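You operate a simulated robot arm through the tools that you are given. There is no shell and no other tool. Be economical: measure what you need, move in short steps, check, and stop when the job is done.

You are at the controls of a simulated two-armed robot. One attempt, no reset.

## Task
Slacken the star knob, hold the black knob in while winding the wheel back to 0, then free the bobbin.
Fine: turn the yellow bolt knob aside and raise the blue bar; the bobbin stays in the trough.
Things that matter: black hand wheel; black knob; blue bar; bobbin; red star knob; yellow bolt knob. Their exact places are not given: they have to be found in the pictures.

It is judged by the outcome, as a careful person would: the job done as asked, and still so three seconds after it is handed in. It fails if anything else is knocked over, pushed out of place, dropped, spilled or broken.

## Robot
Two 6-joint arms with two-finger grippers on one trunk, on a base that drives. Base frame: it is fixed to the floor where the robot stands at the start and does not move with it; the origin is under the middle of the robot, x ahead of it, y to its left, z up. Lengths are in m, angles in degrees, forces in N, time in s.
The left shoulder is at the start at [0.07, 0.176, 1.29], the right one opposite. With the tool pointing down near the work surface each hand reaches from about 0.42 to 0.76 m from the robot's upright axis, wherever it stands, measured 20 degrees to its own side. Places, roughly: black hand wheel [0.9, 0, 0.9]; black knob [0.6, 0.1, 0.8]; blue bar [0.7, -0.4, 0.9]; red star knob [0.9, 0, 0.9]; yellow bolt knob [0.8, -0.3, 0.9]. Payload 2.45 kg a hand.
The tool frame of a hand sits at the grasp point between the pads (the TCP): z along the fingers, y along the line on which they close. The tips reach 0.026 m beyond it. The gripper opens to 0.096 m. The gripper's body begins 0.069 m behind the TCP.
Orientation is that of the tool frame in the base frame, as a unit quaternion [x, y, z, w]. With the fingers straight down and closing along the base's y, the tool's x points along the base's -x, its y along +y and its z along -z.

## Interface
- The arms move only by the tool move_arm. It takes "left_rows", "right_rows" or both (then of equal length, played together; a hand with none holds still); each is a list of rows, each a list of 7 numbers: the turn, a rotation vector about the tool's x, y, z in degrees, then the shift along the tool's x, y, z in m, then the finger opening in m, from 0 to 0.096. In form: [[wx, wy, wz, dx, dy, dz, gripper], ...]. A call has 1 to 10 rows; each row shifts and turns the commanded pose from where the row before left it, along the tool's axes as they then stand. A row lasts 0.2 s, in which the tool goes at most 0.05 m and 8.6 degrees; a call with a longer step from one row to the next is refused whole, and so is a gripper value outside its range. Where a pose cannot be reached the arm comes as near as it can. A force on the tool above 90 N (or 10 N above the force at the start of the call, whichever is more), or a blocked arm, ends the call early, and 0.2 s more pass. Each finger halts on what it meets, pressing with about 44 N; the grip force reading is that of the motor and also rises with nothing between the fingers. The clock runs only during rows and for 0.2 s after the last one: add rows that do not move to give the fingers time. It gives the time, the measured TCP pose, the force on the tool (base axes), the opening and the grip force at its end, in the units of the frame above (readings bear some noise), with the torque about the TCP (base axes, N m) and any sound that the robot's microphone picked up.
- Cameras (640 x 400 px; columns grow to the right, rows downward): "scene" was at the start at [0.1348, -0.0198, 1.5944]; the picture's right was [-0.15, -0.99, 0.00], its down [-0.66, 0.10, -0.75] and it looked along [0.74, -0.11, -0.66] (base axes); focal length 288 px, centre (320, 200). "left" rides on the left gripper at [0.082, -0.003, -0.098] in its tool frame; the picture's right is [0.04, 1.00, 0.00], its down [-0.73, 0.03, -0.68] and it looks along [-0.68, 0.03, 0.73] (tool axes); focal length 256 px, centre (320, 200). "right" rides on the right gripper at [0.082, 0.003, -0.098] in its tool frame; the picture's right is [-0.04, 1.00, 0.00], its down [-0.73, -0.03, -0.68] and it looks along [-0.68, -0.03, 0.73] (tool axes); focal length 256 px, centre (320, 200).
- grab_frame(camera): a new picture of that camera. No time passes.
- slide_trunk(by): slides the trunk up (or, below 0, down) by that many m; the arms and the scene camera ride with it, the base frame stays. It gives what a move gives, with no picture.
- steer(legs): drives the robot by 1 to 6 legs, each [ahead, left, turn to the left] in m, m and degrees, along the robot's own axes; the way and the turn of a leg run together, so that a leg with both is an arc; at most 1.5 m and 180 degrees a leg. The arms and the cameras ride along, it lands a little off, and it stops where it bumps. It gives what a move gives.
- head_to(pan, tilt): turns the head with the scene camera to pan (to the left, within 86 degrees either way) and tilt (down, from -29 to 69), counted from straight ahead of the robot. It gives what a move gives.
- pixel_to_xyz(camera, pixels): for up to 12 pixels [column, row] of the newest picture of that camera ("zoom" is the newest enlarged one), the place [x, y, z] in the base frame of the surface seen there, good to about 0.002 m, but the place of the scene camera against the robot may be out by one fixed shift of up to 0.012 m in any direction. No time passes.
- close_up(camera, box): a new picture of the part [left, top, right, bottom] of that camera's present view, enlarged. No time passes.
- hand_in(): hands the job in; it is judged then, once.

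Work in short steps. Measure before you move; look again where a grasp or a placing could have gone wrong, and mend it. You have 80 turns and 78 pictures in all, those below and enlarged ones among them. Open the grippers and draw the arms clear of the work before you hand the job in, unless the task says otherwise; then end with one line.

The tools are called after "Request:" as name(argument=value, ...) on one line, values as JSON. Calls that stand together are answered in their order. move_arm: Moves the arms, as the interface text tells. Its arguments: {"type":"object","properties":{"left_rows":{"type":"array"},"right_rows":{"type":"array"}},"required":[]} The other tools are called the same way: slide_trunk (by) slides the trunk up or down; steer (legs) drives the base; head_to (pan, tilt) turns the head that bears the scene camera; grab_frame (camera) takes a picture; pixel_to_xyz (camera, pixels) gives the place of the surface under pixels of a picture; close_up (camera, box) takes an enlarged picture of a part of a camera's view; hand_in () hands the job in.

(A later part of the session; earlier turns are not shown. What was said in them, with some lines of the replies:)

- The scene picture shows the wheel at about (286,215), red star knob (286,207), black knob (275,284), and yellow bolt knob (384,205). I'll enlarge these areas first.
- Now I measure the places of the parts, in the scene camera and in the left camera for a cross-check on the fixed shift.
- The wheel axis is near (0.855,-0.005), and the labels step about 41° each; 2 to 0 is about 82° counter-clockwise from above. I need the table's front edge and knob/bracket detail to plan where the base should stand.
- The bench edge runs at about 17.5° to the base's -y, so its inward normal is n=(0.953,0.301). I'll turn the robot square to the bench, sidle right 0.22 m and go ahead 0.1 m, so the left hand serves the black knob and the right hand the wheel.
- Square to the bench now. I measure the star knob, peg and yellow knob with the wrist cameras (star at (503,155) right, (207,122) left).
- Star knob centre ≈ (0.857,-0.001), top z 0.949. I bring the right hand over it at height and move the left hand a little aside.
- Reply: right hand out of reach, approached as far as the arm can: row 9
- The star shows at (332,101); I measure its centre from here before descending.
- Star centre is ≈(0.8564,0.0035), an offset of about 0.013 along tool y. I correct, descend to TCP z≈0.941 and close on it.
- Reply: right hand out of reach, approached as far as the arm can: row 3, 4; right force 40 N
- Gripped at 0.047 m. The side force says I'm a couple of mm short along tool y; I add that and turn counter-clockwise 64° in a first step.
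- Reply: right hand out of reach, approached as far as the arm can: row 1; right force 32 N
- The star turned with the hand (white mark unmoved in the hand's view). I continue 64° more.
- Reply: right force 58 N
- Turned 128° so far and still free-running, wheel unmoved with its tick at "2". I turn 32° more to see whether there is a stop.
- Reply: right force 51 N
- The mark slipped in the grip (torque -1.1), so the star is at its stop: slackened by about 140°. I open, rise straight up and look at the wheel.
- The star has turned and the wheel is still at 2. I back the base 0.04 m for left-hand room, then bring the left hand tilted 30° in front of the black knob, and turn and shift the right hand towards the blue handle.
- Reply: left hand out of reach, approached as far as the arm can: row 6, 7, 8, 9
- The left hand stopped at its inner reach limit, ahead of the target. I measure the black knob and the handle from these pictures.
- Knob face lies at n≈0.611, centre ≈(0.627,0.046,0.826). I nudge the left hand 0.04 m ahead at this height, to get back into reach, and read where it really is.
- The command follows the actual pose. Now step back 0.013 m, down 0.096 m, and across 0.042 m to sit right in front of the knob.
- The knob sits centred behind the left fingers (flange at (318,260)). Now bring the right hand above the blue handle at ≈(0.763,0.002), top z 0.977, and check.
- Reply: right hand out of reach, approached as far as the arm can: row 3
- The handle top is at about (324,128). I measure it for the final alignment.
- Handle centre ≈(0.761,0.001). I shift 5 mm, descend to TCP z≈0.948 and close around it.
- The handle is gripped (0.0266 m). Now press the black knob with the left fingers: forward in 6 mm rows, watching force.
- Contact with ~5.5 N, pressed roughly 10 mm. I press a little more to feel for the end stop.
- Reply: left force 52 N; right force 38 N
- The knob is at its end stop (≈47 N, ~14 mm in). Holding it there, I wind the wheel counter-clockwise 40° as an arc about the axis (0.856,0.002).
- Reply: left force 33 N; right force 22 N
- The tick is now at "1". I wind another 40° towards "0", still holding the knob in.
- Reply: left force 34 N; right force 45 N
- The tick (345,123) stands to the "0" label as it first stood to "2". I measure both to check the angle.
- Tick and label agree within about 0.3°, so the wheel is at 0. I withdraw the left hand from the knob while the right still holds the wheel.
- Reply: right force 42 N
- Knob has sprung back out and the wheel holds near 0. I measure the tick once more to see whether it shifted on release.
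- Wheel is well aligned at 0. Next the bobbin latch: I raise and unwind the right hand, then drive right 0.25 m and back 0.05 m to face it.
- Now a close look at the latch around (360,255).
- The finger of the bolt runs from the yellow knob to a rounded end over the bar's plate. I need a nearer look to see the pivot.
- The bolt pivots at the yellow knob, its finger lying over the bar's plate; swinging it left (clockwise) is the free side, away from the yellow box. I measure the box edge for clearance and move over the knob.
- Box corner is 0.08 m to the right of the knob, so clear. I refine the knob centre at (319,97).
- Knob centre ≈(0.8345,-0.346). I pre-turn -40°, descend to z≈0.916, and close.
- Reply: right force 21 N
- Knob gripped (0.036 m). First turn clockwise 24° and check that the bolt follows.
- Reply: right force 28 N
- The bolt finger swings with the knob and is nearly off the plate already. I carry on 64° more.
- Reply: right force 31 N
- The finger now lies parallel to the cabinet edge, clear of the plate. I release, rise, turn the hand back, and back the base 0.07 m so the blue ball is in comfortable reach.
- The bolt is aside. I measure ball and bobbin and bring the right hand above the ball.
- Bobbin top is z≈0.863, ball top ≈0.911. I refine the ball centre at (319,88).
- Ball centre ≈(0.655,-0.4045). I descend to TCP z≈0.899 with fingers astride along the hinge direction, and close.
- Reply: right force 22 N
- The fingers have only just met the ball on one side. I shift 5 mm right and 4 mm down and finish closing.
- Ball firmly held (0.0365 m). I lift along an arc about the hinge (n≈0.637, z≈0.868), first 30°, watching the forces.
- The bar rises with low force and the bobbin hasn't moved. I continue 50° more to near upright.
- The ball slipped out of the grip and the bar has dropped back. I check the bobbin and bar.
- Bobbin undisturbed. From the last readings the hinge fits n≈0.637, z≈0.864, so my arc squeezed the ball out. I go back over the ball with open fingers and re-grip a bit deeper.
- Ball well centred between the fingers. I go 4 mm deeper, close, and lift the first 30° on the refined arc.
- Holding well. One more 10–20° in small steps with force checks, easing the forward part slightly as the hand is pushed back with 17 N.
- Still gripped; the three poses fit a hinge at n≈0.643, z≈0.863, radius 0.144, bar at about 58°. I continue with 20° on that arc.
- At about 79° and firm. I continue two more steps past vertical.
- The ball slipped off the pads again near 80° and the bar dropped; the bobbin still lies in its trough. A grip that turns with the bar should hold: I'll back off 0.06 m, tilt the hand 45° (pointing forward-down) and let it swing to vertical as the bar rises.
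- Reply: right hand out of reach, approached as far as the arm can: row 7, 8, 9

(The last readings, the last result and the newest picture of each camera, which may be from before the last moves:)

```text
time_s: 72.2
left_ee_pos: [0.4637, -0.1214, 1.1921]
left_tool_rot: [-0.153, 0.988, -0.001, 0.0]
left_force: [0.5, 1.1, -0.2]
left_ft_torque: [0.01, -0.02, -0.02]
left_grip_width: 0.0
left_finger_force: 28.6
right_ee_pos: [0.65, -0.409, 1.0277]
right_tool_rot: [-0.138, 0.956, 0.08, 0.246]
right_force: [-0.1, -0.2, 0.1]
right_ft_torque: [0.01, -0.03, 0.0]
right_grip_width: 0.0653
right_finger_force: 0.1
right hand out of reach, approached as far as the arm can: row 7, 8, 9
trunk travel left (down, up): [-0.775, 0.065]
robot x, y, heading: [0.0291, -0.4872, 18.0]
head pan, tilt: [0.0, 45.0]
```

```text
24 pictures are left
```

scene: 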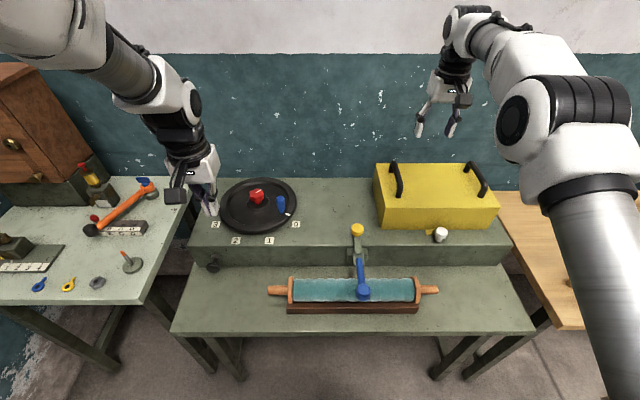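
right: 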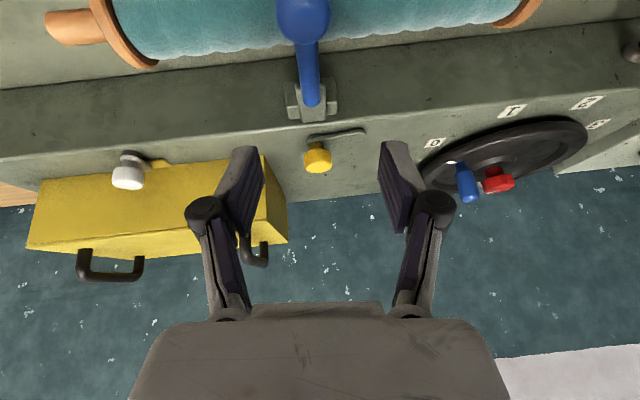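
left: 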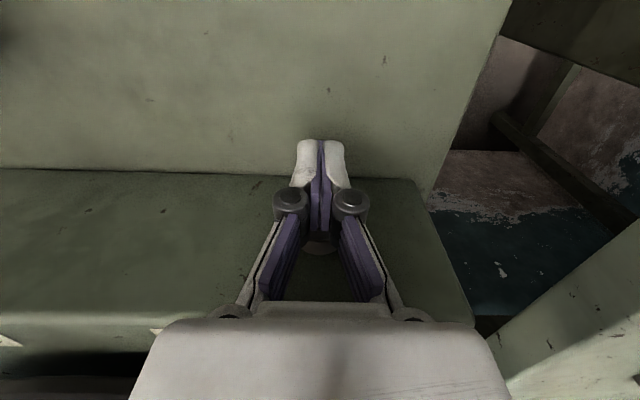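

The hand reached a tilt of about 30° with a small twist. I undo the twist, come down 0.07 m, and look.

Request:
move_arm(right_rows=[[4.3, 0, -2.4, 0, 0.003, 0, 0.065], [0, 0, 0, 0.011, 0, 0.02, 0.065], [0, 0, 0, 0.011, 0, 0.02, 0.065], [0, 0, 0, 0.011, 0, 0.02, 0.065], [0, 0, 0, 0, 0, 0, 0.065]])

Request:
grab_frame(camera="right")

```text
time_s: 73.3
left_ee_pos: [0.4643, -0.1201, 1.1917]
left_tool_rot: [-0.153, 0.988, 0.0, 0.0]
left_force: [0.3, 0.0, 0.6]
left_ft_torque: [-0.01, 0.01, 0.0]
left_grip_width: 0.0
left_finger_force: 28.0
right_ee_pos: [0.6585, -0.3991, 0.9936]
right_tool_rot: [-0.163, 0.955, 0.042, 0.246]
right_force: [-0.6, 0.1, -0.7]
right_ft_torque: [-0.02, -0.02, 0.03]
right_grip_width: 0.065
right_finger_force: 0.0
right hand out of reach, approached as far as the arm can: row 1, 2, 3, 4
trunk travel left (down, up): [-0.775, 0.065]
robot x, y, heading: [0.0274, -0.4823, 17.8]
head pan, tilt: [0.0, 45.0]
```

```text
23 pictures are left
```

right: 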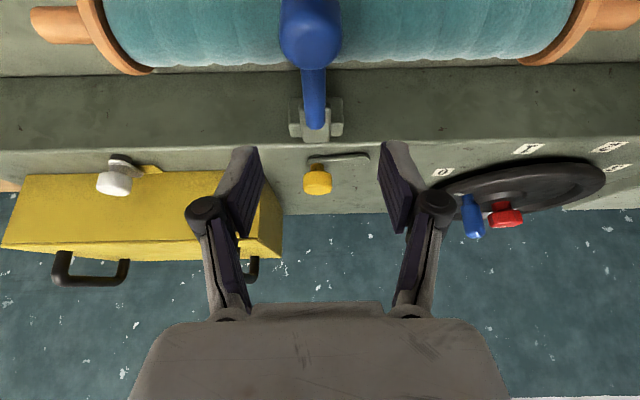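

The arm is too folded here. I raise the trunk 0.06 m and back off 0.06 m to unfold it, then check the pose.

Request:
slide_trunk(by=0.06)

Request:
steer(legs=[[-0.06, 0, 0]])

Request:
move_arm(right_rows=[[0, 0, 0, -0.025, 0, 0.015, 0.065], [0, 0, 0, -0.025, 0, 0.015, 0.065], [0, 0, 0, 0.0175, 0, 0.03, 0.065], [0, 0, 0, 0.0175, 0, 0.03, 0.065], [0, 0, 0, 0, 0, 0, 0.065]])

Request:
grab_frame(camera="right")

```text
time_s: 74.3
left_ee_pos: [0.4639, -0.1205, 1.2526]
left_tool_rot: [-0.152, 0.988, -0.001, 0.0]
left_force: [0.1, -0.8, 0.3]
left_ft_torque: [0.01, 0.02, -0.05]
left_grip_width: 0.0
left_finger_force: 28.9
right_ee_pos: [0.6593, -0.3982, 1.0531]
right_tool_rot: [-0.163, 0.955, 0.041, 0.245]
right_force: [0.0, 0.5, 0.2]
right_ft_torque: [0.03, 0.0, 0.01]
right_grip_width: 0.0652
right_finger_force: 0.1
trunk travel left (down, up): [-0.835, 0.005]
robot x, y, heading: [0.0241, -0.4862, 17.8]
head pan, tilt: [0.0, 45.0]
```

```text
time_s: 75.3
left_ee_pos: [0.4153, -0.1357, 1.2478]
left_tool_rot: [-0.154, 0.988, -0.001, -0.002]
left_force: [0.7, -0.3, -0.3]
left_ft_torque: [0.01, 0.07, 0.01]
left_grip_width: 0.0001
left_finger_force: 28.5
right_ee_pos: [0.6085, -0.4152, 1.0487]
right_tool_rot: [-0.161, 0.955, 0.041, 0.244]
right_force: [0.7, 0.8, -0.4]
right_ft_torque: [-0.04, 0.01, -0.04]
right_grip_width: 0.0649
right_finger_force: 0.1
trunk travel left (down, up): [-0.835, 0.005]
robot x, y, heading: [-0.0249, -0.5044, 17.8]
head pan, tilt: [0.0, 45.0]
```

```text
time_s: 76.5
left_ee_pos: [0.4106, -0.138, 1.2512]
left_tool_rot: [-0.153, 0.988, -0.001, -0.001]
left_force: [0.7, 0.2, -0.1]
left_ft_torque: [-0.01, 0.06, 0.02]
left_grip_width: 0.0
left_finger_force: 28.5
right_ee_pos: [0.6511, -0.4053, 1.0207]
right_tool_rot: [-0.16, 0.957, 0.033, 0.241]
right_force: [1.0, 0.3, -0.3]
right_ft_torque: [0.0, 0.05, 0.02]
right_grip_width: 0.0649
right_finger_force: 0.0
right hand out of reach, approached as far as the arm can: row 2, 3, 4
trunk travel left (down, up): [-0.835, 0.005]
robot x, y, heading: [-0.0266, -0.5025, 17.5]
head pan, tilt: [0.0, 45.0]
```

```text
22 pictures are left
```

right: 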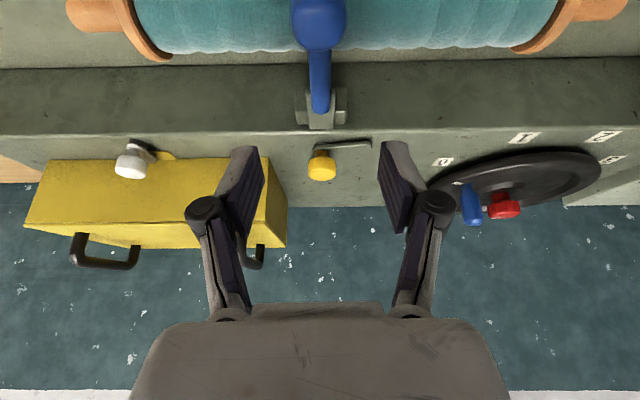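

The wrist can't tilt that way lower down, so I return to the straight-down grip with the earlier base place, and this time will start 5 mm robot-side of the ball's centre and follow a better-fitted arc (hinge n 0.642, z 0.868, r 0.142). First restore posture.

Request:
move_arm(right_rows=[[0, 7.05, 0, 0, 0, 0, 0.065], [0, 7.05, 0, 0, 0, 0, 0.065], [0, 7.05, 0, 0, 0, 0, 0.065], [0, 7.05, 0, 0, 0, 0, 0.065], [0, 0, 0, 0, 0, 0, 0.065]])

Request:
slide_trunk(by=-0.06)

Request:
steer(legs=[[0.115, 0, 0]])

```text
time_s: 77.7
left_ee_pos: [0.4073, -0.1383, 1.251]
left_tool_rot: [-0.153, 0.988, 0.0, 0.0]
left_force: [0.5, -0.9, 0.2]
left_ft_torque: [0.0, 0.02, 0.0]
left_grip_width: 0.0
left_finger_force: 28.1
right_ee_pos: [0.6467, -0.3957, 1.0207]
right_tool_rot: [-0.176, 0.983, 0.029, 0.031]
right_force: [-0.4, 0.1, -0.2]
right_ft_torque: [-0.02, -0.02, -0.01]
right_grip_width: 0.065
right_finger_force: 0.0
right hand out of reach, approached as far as the arm can: row 1, 2
trunk travel left (down, up): [-0.835, 0.005]
robot x, y, heading: [-0.028, -0.5014, 18.0]
head pan, tilt: [0.0, 45.0]
```

```text
time_s: 78.7
left_ee_pos: [0.4088, -0.138, 1.1917]
left_tool_rot: [-0.153, 0.988, -0.001, 0.0]
left_force: [-0.1, 0.0, -0.6]
left_ft_torque: [0.05, -0.01, 0.0]
left_grip_width: 0.0
left_finger_force: 28.6
right_ee_pos: [0.645, -0.3951, 0.9617]
right_tool_rot: [-0.177, 0.983, 0.03, 0.032]
right_force: [-0.2, -0.5, 0.1]
right_ft_torque: [-0.02, 0.03, -0.01]
right_grip_width: 0.0648
right_finger_force: 0.0
trunk travel left (down, up): [-0.775, 0.065]
robot x, y, heading: [-0.0292, -0.5077, 17.4]
head pan, tilt: [0.0, 45.0]
```

```text
time_s: 79.9
left_ee_pos: [0.517, -0.1038, 1.1924]
left_tool_rot: [-0.153, 0.988, -0.001, 0.001]
left_force: [-0.3, -0.1, -0.1]
left_ft_torque: [-0.01, 0.01, 0.02]
left_grip_width: 0.0
left_finger_force: 27.7
right_ee_pos: [0.7551, -0.3607, 0.963]
right_tool_rot: [-0.176, 0.983, 0.029, 0.033]
right_force: [-0.4, 0.1, -0.4]
right_ft_torque: [0.02, -0.03, -0.02]
right_grip_width: 0.065
right_finger_force: 0.0
trunk travel left (down, up): [-0.775, 0.065]
robot x, y, heading: [0.0851, -0.467, 17.7]
head pan, tilt: [0.0, 45.0]
```

I fix the ~5° orientation error, move back over the ball (5 mm robot-side of centre), and descend to z≈0.895.

Request:
move_arm(right_rows=[[2.7, 4.2, 2.7, 0, 0, 0, 0.065], [0, 0, 0, 0.038, -0.004, 0, 0.065], [0, 0, 0, 0.038, -0.004, 0, 0.065], [0, 0, 0, 0.0373, -0.0035, 0, 0.065], [0, 0, 0, 0, 0, 0, 0.065]])

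Request:
grab_frame(camera="right")

```text
time_s: 81.1
left_ee_pos: [0.5189, -0.1043, 1.1915]
left_tool_rot: [-0.153, 0.988, -0.001, 0.0]
left_force: [-0.5, 0.8, -0.9]
left_ft_torque: [0.02, -0.04, -0.02]
left_grip_width: 0.0
left_finger_force: 28.4
right_ee_pos: [0.6514, -0.4061, 0.9627]
right_tool_rot: [-0.153, 0.988, 0.0, 0.0]
right_force: [-0.7, 0.4, -0.3]
right_ft_torque: [0.0, 0.05, -0.03]
right_grip_width: 0.0649
right_finger_force: 0.0
trunk travel left (down, up): [-0.775, 0.065]
robot x, y, heading: [0.0841, -0.4717, 17.5]
head pan, tilt: [0.0, 45.0]
```

```text
21 pictures are left
```

right: 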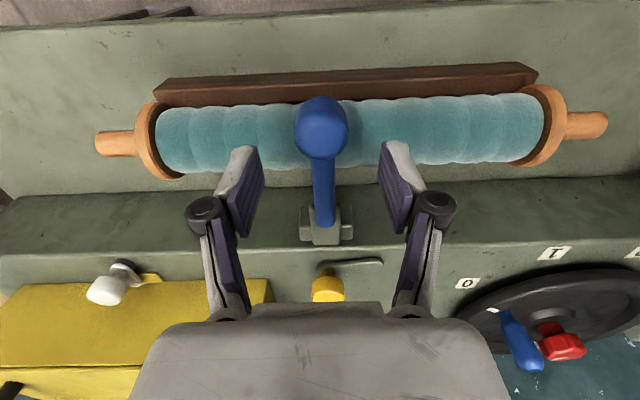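

Orientation is clean again. I measure the ball's outline for its true centre.

Request:
pixel_to_xyz(camera="right", pixels=[[321, 102], [321, 115], [321, 128], [321, 140], [322, 152], [300, 128], [344, 128], [323, 175], [325, 205], [325, 222]])

```text
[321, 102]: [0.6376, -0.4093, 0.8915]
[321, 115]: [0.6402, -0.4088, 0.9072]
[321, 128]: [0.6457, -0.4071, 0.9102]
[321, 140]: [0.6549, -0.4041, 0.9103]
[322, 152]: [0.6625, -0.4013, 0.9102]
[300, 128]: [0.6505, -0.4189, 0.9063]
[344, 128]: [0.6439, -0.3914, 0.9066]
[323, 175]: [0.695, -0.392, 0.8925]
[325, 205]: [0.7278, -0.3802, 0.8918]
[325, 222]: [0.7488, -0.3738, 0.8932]
```

Ball spans n 0.483–0.523, so centre 0.503, and my TCP is at 0.498 as planned. I descend, close, and lift 30° along the new arc.

Request:
move_arm(right_rows=[[0, 0, 0, 0, 0, 0.035, 0.065], [0, 0, 0, 0, 0, 0.034, 0.065], [0, 0, 0, 0, 0, 0, 0.05], [0, 0, 0, 0, 0, 0, 0.025], [0, 0, 0, 0, 0, 0, 0.01], [0, 0, 0, 0, 0, 0, 0.01], [0, 0, 0, -0.0059, 0, -0.0237, 0.01], [0, 0, 0, -0.0101, 0, -0.0226, 0.01], [0, 0, 0, -0.0138, 0, -0.0206, 0.01], [0, 0, 0, 0, 0, 0, 0.01]])

Request:
grab_frame(camera="right")

```text
time_s: 83.3
left_ee_pos: [0.5159, -0.1051, 1.1931]
left_tool_rot: [-0.153, 0.988, 0.0, 0.001]
left_force: [-1.0, -0.2, -0.3]
left_ft_torque: [0.0, -0.02, -0.02]
left_grip_width: 0.0
left_finger_force: 28.5
right_ee_pos: [0.6796, -0.3964, 0.9624]
right_tool_rot: [-0.153, 0.988, 0.001, 0.002]
right_force: [-9.0, 1.9, 8.7]
right_ft_torque: [0.12, -0.28, -0.15]
right_grip_width: 0.0362
right_finger_force: 45.0
trunk travel left (down, up): [-0.775, 0.065]
robot x, y, heading: [0.0802, -0.4688, 17.6]
head pan, tilt: [0.0, 45.0]
```

```text
20 pictures are left
```

right: 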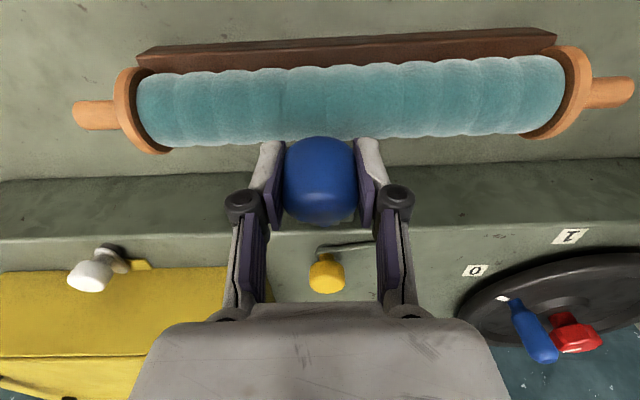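

The ball sits about 10 rows deeper in the pads than last time (rows 137–224). I continue 20° with a check.

Request:
move_arm(right_rows=[[0, 0, 0, -0.0172, 0, -0.0178, 0.01], [0, 0, 0, -0.0201, 0, -0.0145, 0.01], [0, 0, 0, 0, 0, 0, 0.01]])

Request:
grab_frame(camera="right")

```text
time_s: 84.1
left_ee_pos: [0.5157, -0.1036, 1.1935]
left_tool_rot: [-0.153, 0.988, -0.001, 0.001]
left_force: [-0.5, -0.1, -0.3]
left_ft_torque: [-0.02, 0.01, 0.0]
left_grip_width: 0.0
left_finger_force: 28.3
right_ee_pos: [0.7143, -0.3841, 0.9943]
right_tool_rot: [-0.153, 0.988, 0.0, 0.004]
right_force: [-7.7, 0.2, 10.7]
right_ft_torque: [-0.02, -0.05, -0.13]
right_grip_width: 0.0361
right_finger_force: 45.2
trunk travel left (down, up): [-0.775, 0.065]
robot x, y, heading: [0.0828, -0.4719, 17.6]
head pan, tilt: [0.0, 45.0]
```

```text
19 pictures are left
```

right: 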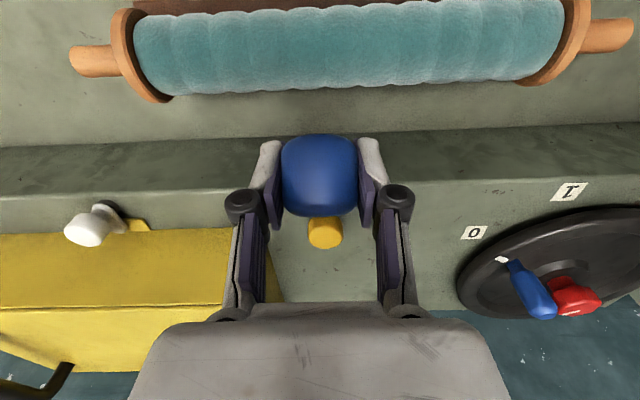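

Steady. Next 20° (to about 79°).

Request:
move_arm(right_rows=[[0, 0, 0, -0.0222, 0, -0.0112, 0.01], [0, 0, 0, -0.0235, 0, -0.0072, 0.01], [0, 0, 0, 0, 0, 0, 0.01]])

Request:
grab_frame(camera="right")

```text
time_s: 84.9
left_ee_pos: [0.5158, -0.1036, 1.1926]
left_tool_rot: [-0.153, 0.988, 0.0, 0.001]
left_force: [0.1, 0.0, 0.2]
left_ft_torque: [0.0, 0.01, 0.0]
left_grip_width: 0.0001
left_finger_force: 28.0
right_ee_pos: [0.756, -0.3708, 1.0127]
right_tool_rot: [-0.153, 0.988, 0.001, 0.002]
right_force: [-10.4, -1.2, 12.8]
right_ft_torque: [-0.27, 0.81, 0.0]
right_grip_width: 0.0362
right_finger_force: 45.3
trunk travel left (down, up): [-0.775, 0.065]
robot x, y, heading: [0.0798, -0.4673, 17.8]
head pan, tilt: [0.0, 45.0]
```

```text
18 pictures are left
```

right: 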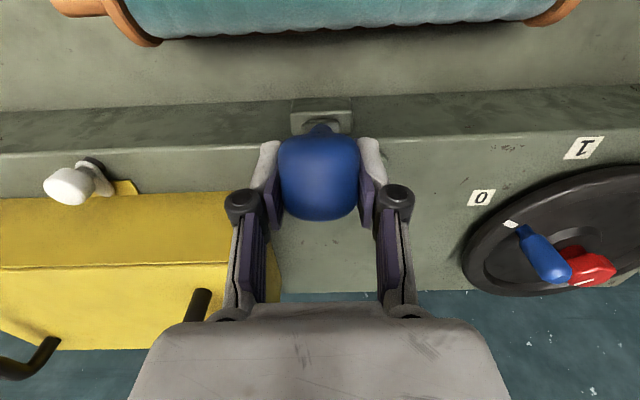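

The ball is well held, bar near upright. Two more 10° steps over the top.

Request:
move_arm(right_rows=[[0, 0, 0, -0.0243, 0, -0.003, 0.01], [0, 0, 0, -0.0245, 0, 0.001, 0.01], [0, 0, 0, 0, 0, 0, 0.01]])

Request:
grab_frame(camera="right")

```text
time_s: 85.7
left_ee_pos: [0.5156, -0.1034, 1.1928]
left_tool_rot: [-0.152, 0.988, 0.0, 0.002]
left_force: [0.2, 0.6, 0.1]
left_ft_torque: [0.0, 0.04, 0.0]
left_grip_width: 0.0
left_finger_force: 28.6
right_ee_pos: [0.8029, -0.3567, 1.0148]
right_tool_rot: [-0.152, 0.988, 0.0, 0.001]
right_force: [-3.7, 2.5, 16.2]
right_ft_torque: [0.0, 0.76, -0.06]
right_grip_width: 0.0358
right_finger_force: 44.8
trunk travel left (down, up): [-0.775, 0.065]
robot x, y, heading: [0.0804, -0.4685, 17.8]
head pan, tilt: [0.0, 45.0]
```

```text
17 pictures are left
```

right: 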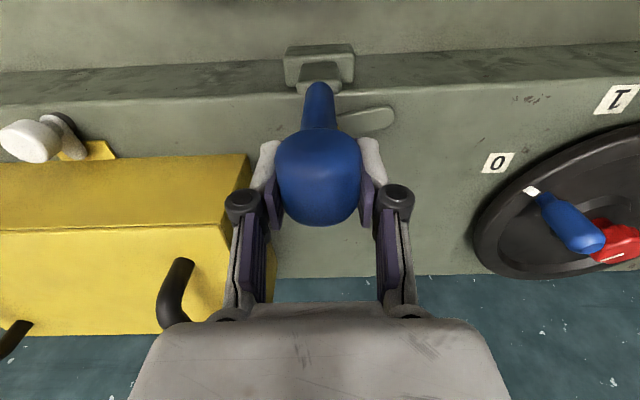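

Past vertical now (n≈0.657 against hinge 0.642). One more 10° step to feel for the rest stop.

Request:
move_arm(right_rows=[[0, 0, 0, -0.012, 0, 0.002, 0.01], [0, 0, 0, -0.012, 0, 0.003, 0.01], [0, 0, 0, 0, 0, 0, 0.01]])

Request:
close_up(camera="scene", box=[290, 170, 420, 310])

```text
time_s: 86.5
left_ee_pos: [0.515, -0.1014, 1.1913]
left_tool_rot: [-0.154, 0.988, -0.002, 0.001]
left_force: [0.6, -0.5, 0.1]
left_ft_torque: [0.01, -0.02, 0.01]
left_grip_width: 0.0
left_finger_force: 28.6
right_ee_pos: [0.8212, -0.3516, 1.0098]
right_tool_rot: [-0.153, 0.988, -0.001, 0.002]
right_force: [-1.7, 8.9, 22.8]
right_ft_torque: [-0.09, 0.52, -0.08]
right_grip_width: 0.0354
right_finger_force: 44.9
right hand out of reach, approached as far as the arm can: row 2
trunk travel left (down, up): [-0.775, 0.065]
robot x, y, heading: [0.0833, -0.4701, 17.6]
head pan, tilt: [0.0, 45.0]
```

```text
2.86 times, centred on (355, 240) of scene
```

zoom: 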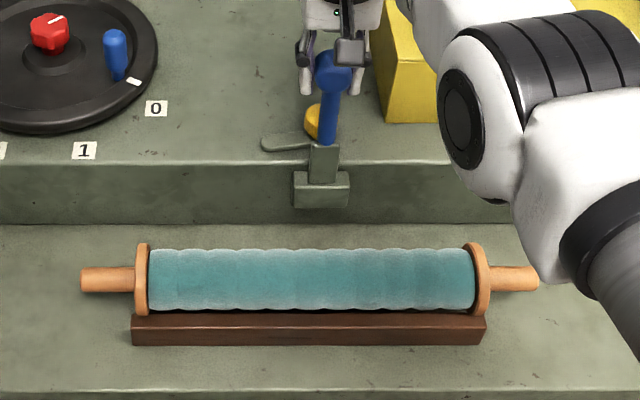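

The bar stands about 104°, past vertical, bobbin still in its trough. I open the fingers and rise straight up.

Request:
move_arm(right_rows=[[0, 0, 0, 0, 0, 0, 0.04], [0, 0, 0, 0, 0, 0, 0.065], [0, 0, 0, 0, 0, 0, 0.075], [0, 0, 0, 0, 0, 0, 0.075]])

Request:
close_up(camera="scene", box=[290, 170, 420, 310])

```text
time_s: 87.5
left_ee_pos: [0.5185, -0.1037, 1.1918]
left_tool_rot: [-0.153, 0.988, -0.001, 0.0]
left_force: [-0.3, 0.9, 0.1]
left_ft_torque: [0.0, 0.03, -0.01]
left_grip_width: 0.0001
left_finger_force: 28.3
right_ee_pos: [0.8243, -0.353, 1.0065]
right_tool_rot: [-0.153, 0.988, 0.0, -0.001]
right_force: [-0.7, -0.2, 0.7]
right_ft_torque: [0.01, -0.01, 0.04]
right_grip_width: 0.0752
right_finger_force: 0.0
trunk travel left (down, up): [-0.775, 0.065]
robot x, y, heading: [0.0828, -0.4703, 17.7]
head pan, tilt: [0.0, 45.0]
```

```text
2.86 times, centred on (355, 240) of scene
```

zoom: 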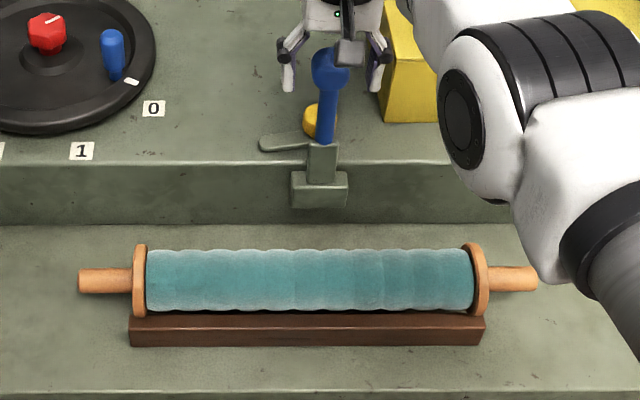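

The bar stays up by itself. I raise the right hand straight up, move it and the left back, and check everything.

Request:
move_arm(right_rows=[[0, 0, 0, 0, 0, -0.03, 0.085], [0, 0, 0, 0, 0, -0.04, 0.085], [0, 0, 0, 0, 0, -0.04, 0.085], [0, 0, 0, 0, 0, -0.04, 0.085], [0, 0, 0, 0, 0, -0.04, 0.085], [0, 0, 0, 0.03, -0.03, 0, 0.085], [0, 0, 0, 0.03, -0.03, 0, 0.085], [0, 0, 0, 0.03, -0.03, 0, 0.085], [0, 0, 0, 0.03, 0, 0, 0.085], [0, 0, 0, 0, 0, 0, 0.085]], left_rows=[[0, 0, 0, 0, 0, 0, 0.04], [0, 0, 0, 0, 0, 0, 0.06], [0, 0, 0, 0, 0, 0, 0.08], [0, 0, 0, 0, 0, 0, 0.08], [0, 0, 0, 0, 0, 0, 0.08], [0, 0, 0, 0, 0, 0, 0.08], [0, 0, 0, 0, 0, 0, 0.08], [0, 0, 0, 0, 0, 0, 0.08], [0, 0, 0, 0, 0, 0, 0.08], [0, 0, 0, 0, 0, 0, 0.08]])

Request:
grab_frame(camera="scene")

Request:
close_up(camera="scene", box=[190, 160, 450, 320])

```text
time_s: 89.7
left_ee_pos: [0.5186, -0.1032, 1.1919]
left_tool_rot: [-0.153, 0.988, 0.0, 0.0]
left_force: [-1.2, -0.4, 0.4]
left_ft_torque: [0.03, 0.02, 0.02]
left_grip_width: 0.0797
left_finger_force: 0.1
right_ee_pos: [0.7343, -0.4765, 1.1973]
right_tool_rot: [-0.154, 0.988, 0.001, -0.001]
right_force: [0.2, -0.6, -0.3]
right_ft_torque: [0.0, 0.0, 0.0]
right_grip_width: 0.0846
right_finger_force: 0.0
right hand out of reach, approached as far as the arm can: row 5
trunk travel left (down, up): [-0.775, 0.065]
robot x, y, heading: [0.0844, -0.4689, 17.5]
head pan, tilt: [0.0, 45.0]
```

```text
14 pictures are left
```

scene: 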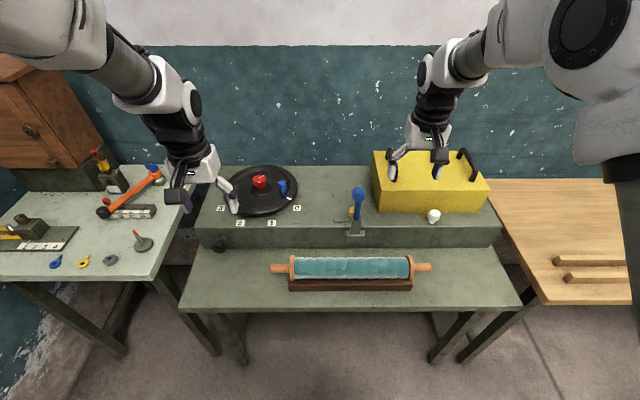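

```text
2.46 times, centred on (320, 240) of scene
```

zoom: 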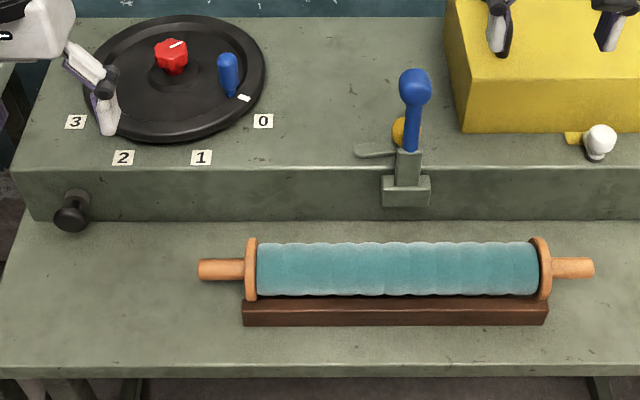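

The bar stands raised, the bolt is aside, the bobbin is in its trough, the wheel is at 0 and the star is slack. I back the base off a little to draw the arms clear, then hand in.

Request:
steer(legs=[[-0.15, 0, 0]])

Request:
close_up(camera="scene", box=[190, 130, 450, 300])

```text
time_s: 91.1
left_ee_pos: [0.3799, -0.149, 1.19]
left_tool_rot: [-0.153, 0.988, 0.0, -0.002]
left_force: [0.3, 0.2, -0.7]
left_ft_torque: [0.0, 0.0, 0.0]
left_grip_width: 0.0796
left_finger_force: 0.0
right_ee_pos: [0.5949, -0.5214, 1.1962]
right_tool_rot: [-0.153, 0.988, -0.001, -0.001]
right_force: [0.7, 0.3, -0.4]
right_ft_torque: [-0.03, 0.07, 0.01]
right_grip_width: 0.0849
right_finger_force: 0.0
trunk travel left (down, up): [-0.775, 0.065]
robot x, y, heading: [-0.0601, -0.5137, 17.7]
head pan, tilt: [0.0, 45.0]
```

```text
2.35 times, centred on (320, 215) of scene
```

zoom: 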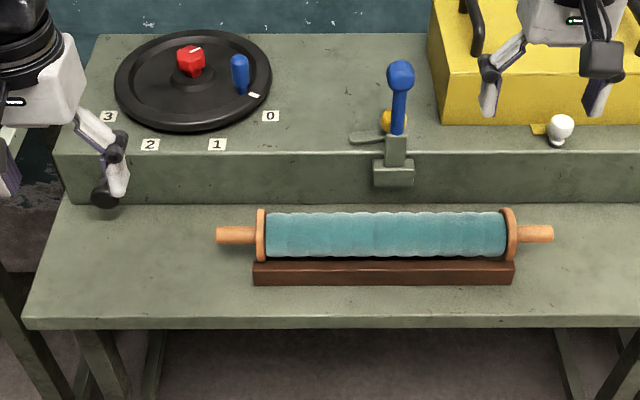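

Everything holds as wanted and the arms are clear; handing in.

Request:
hand_in()

```text
The job is handed in.
```

The job is handed in: the star knob is slackened to its stop, and the wheel was wound back to 0 with the black knob held in. The yellow bolt is turned aside, the blue bar stands raised on its own, and the bobbin is still in its trough. It took three lifts: the bar slipped out of the grip twice and dropped back onto the bobbin, which showed no sign of moving.
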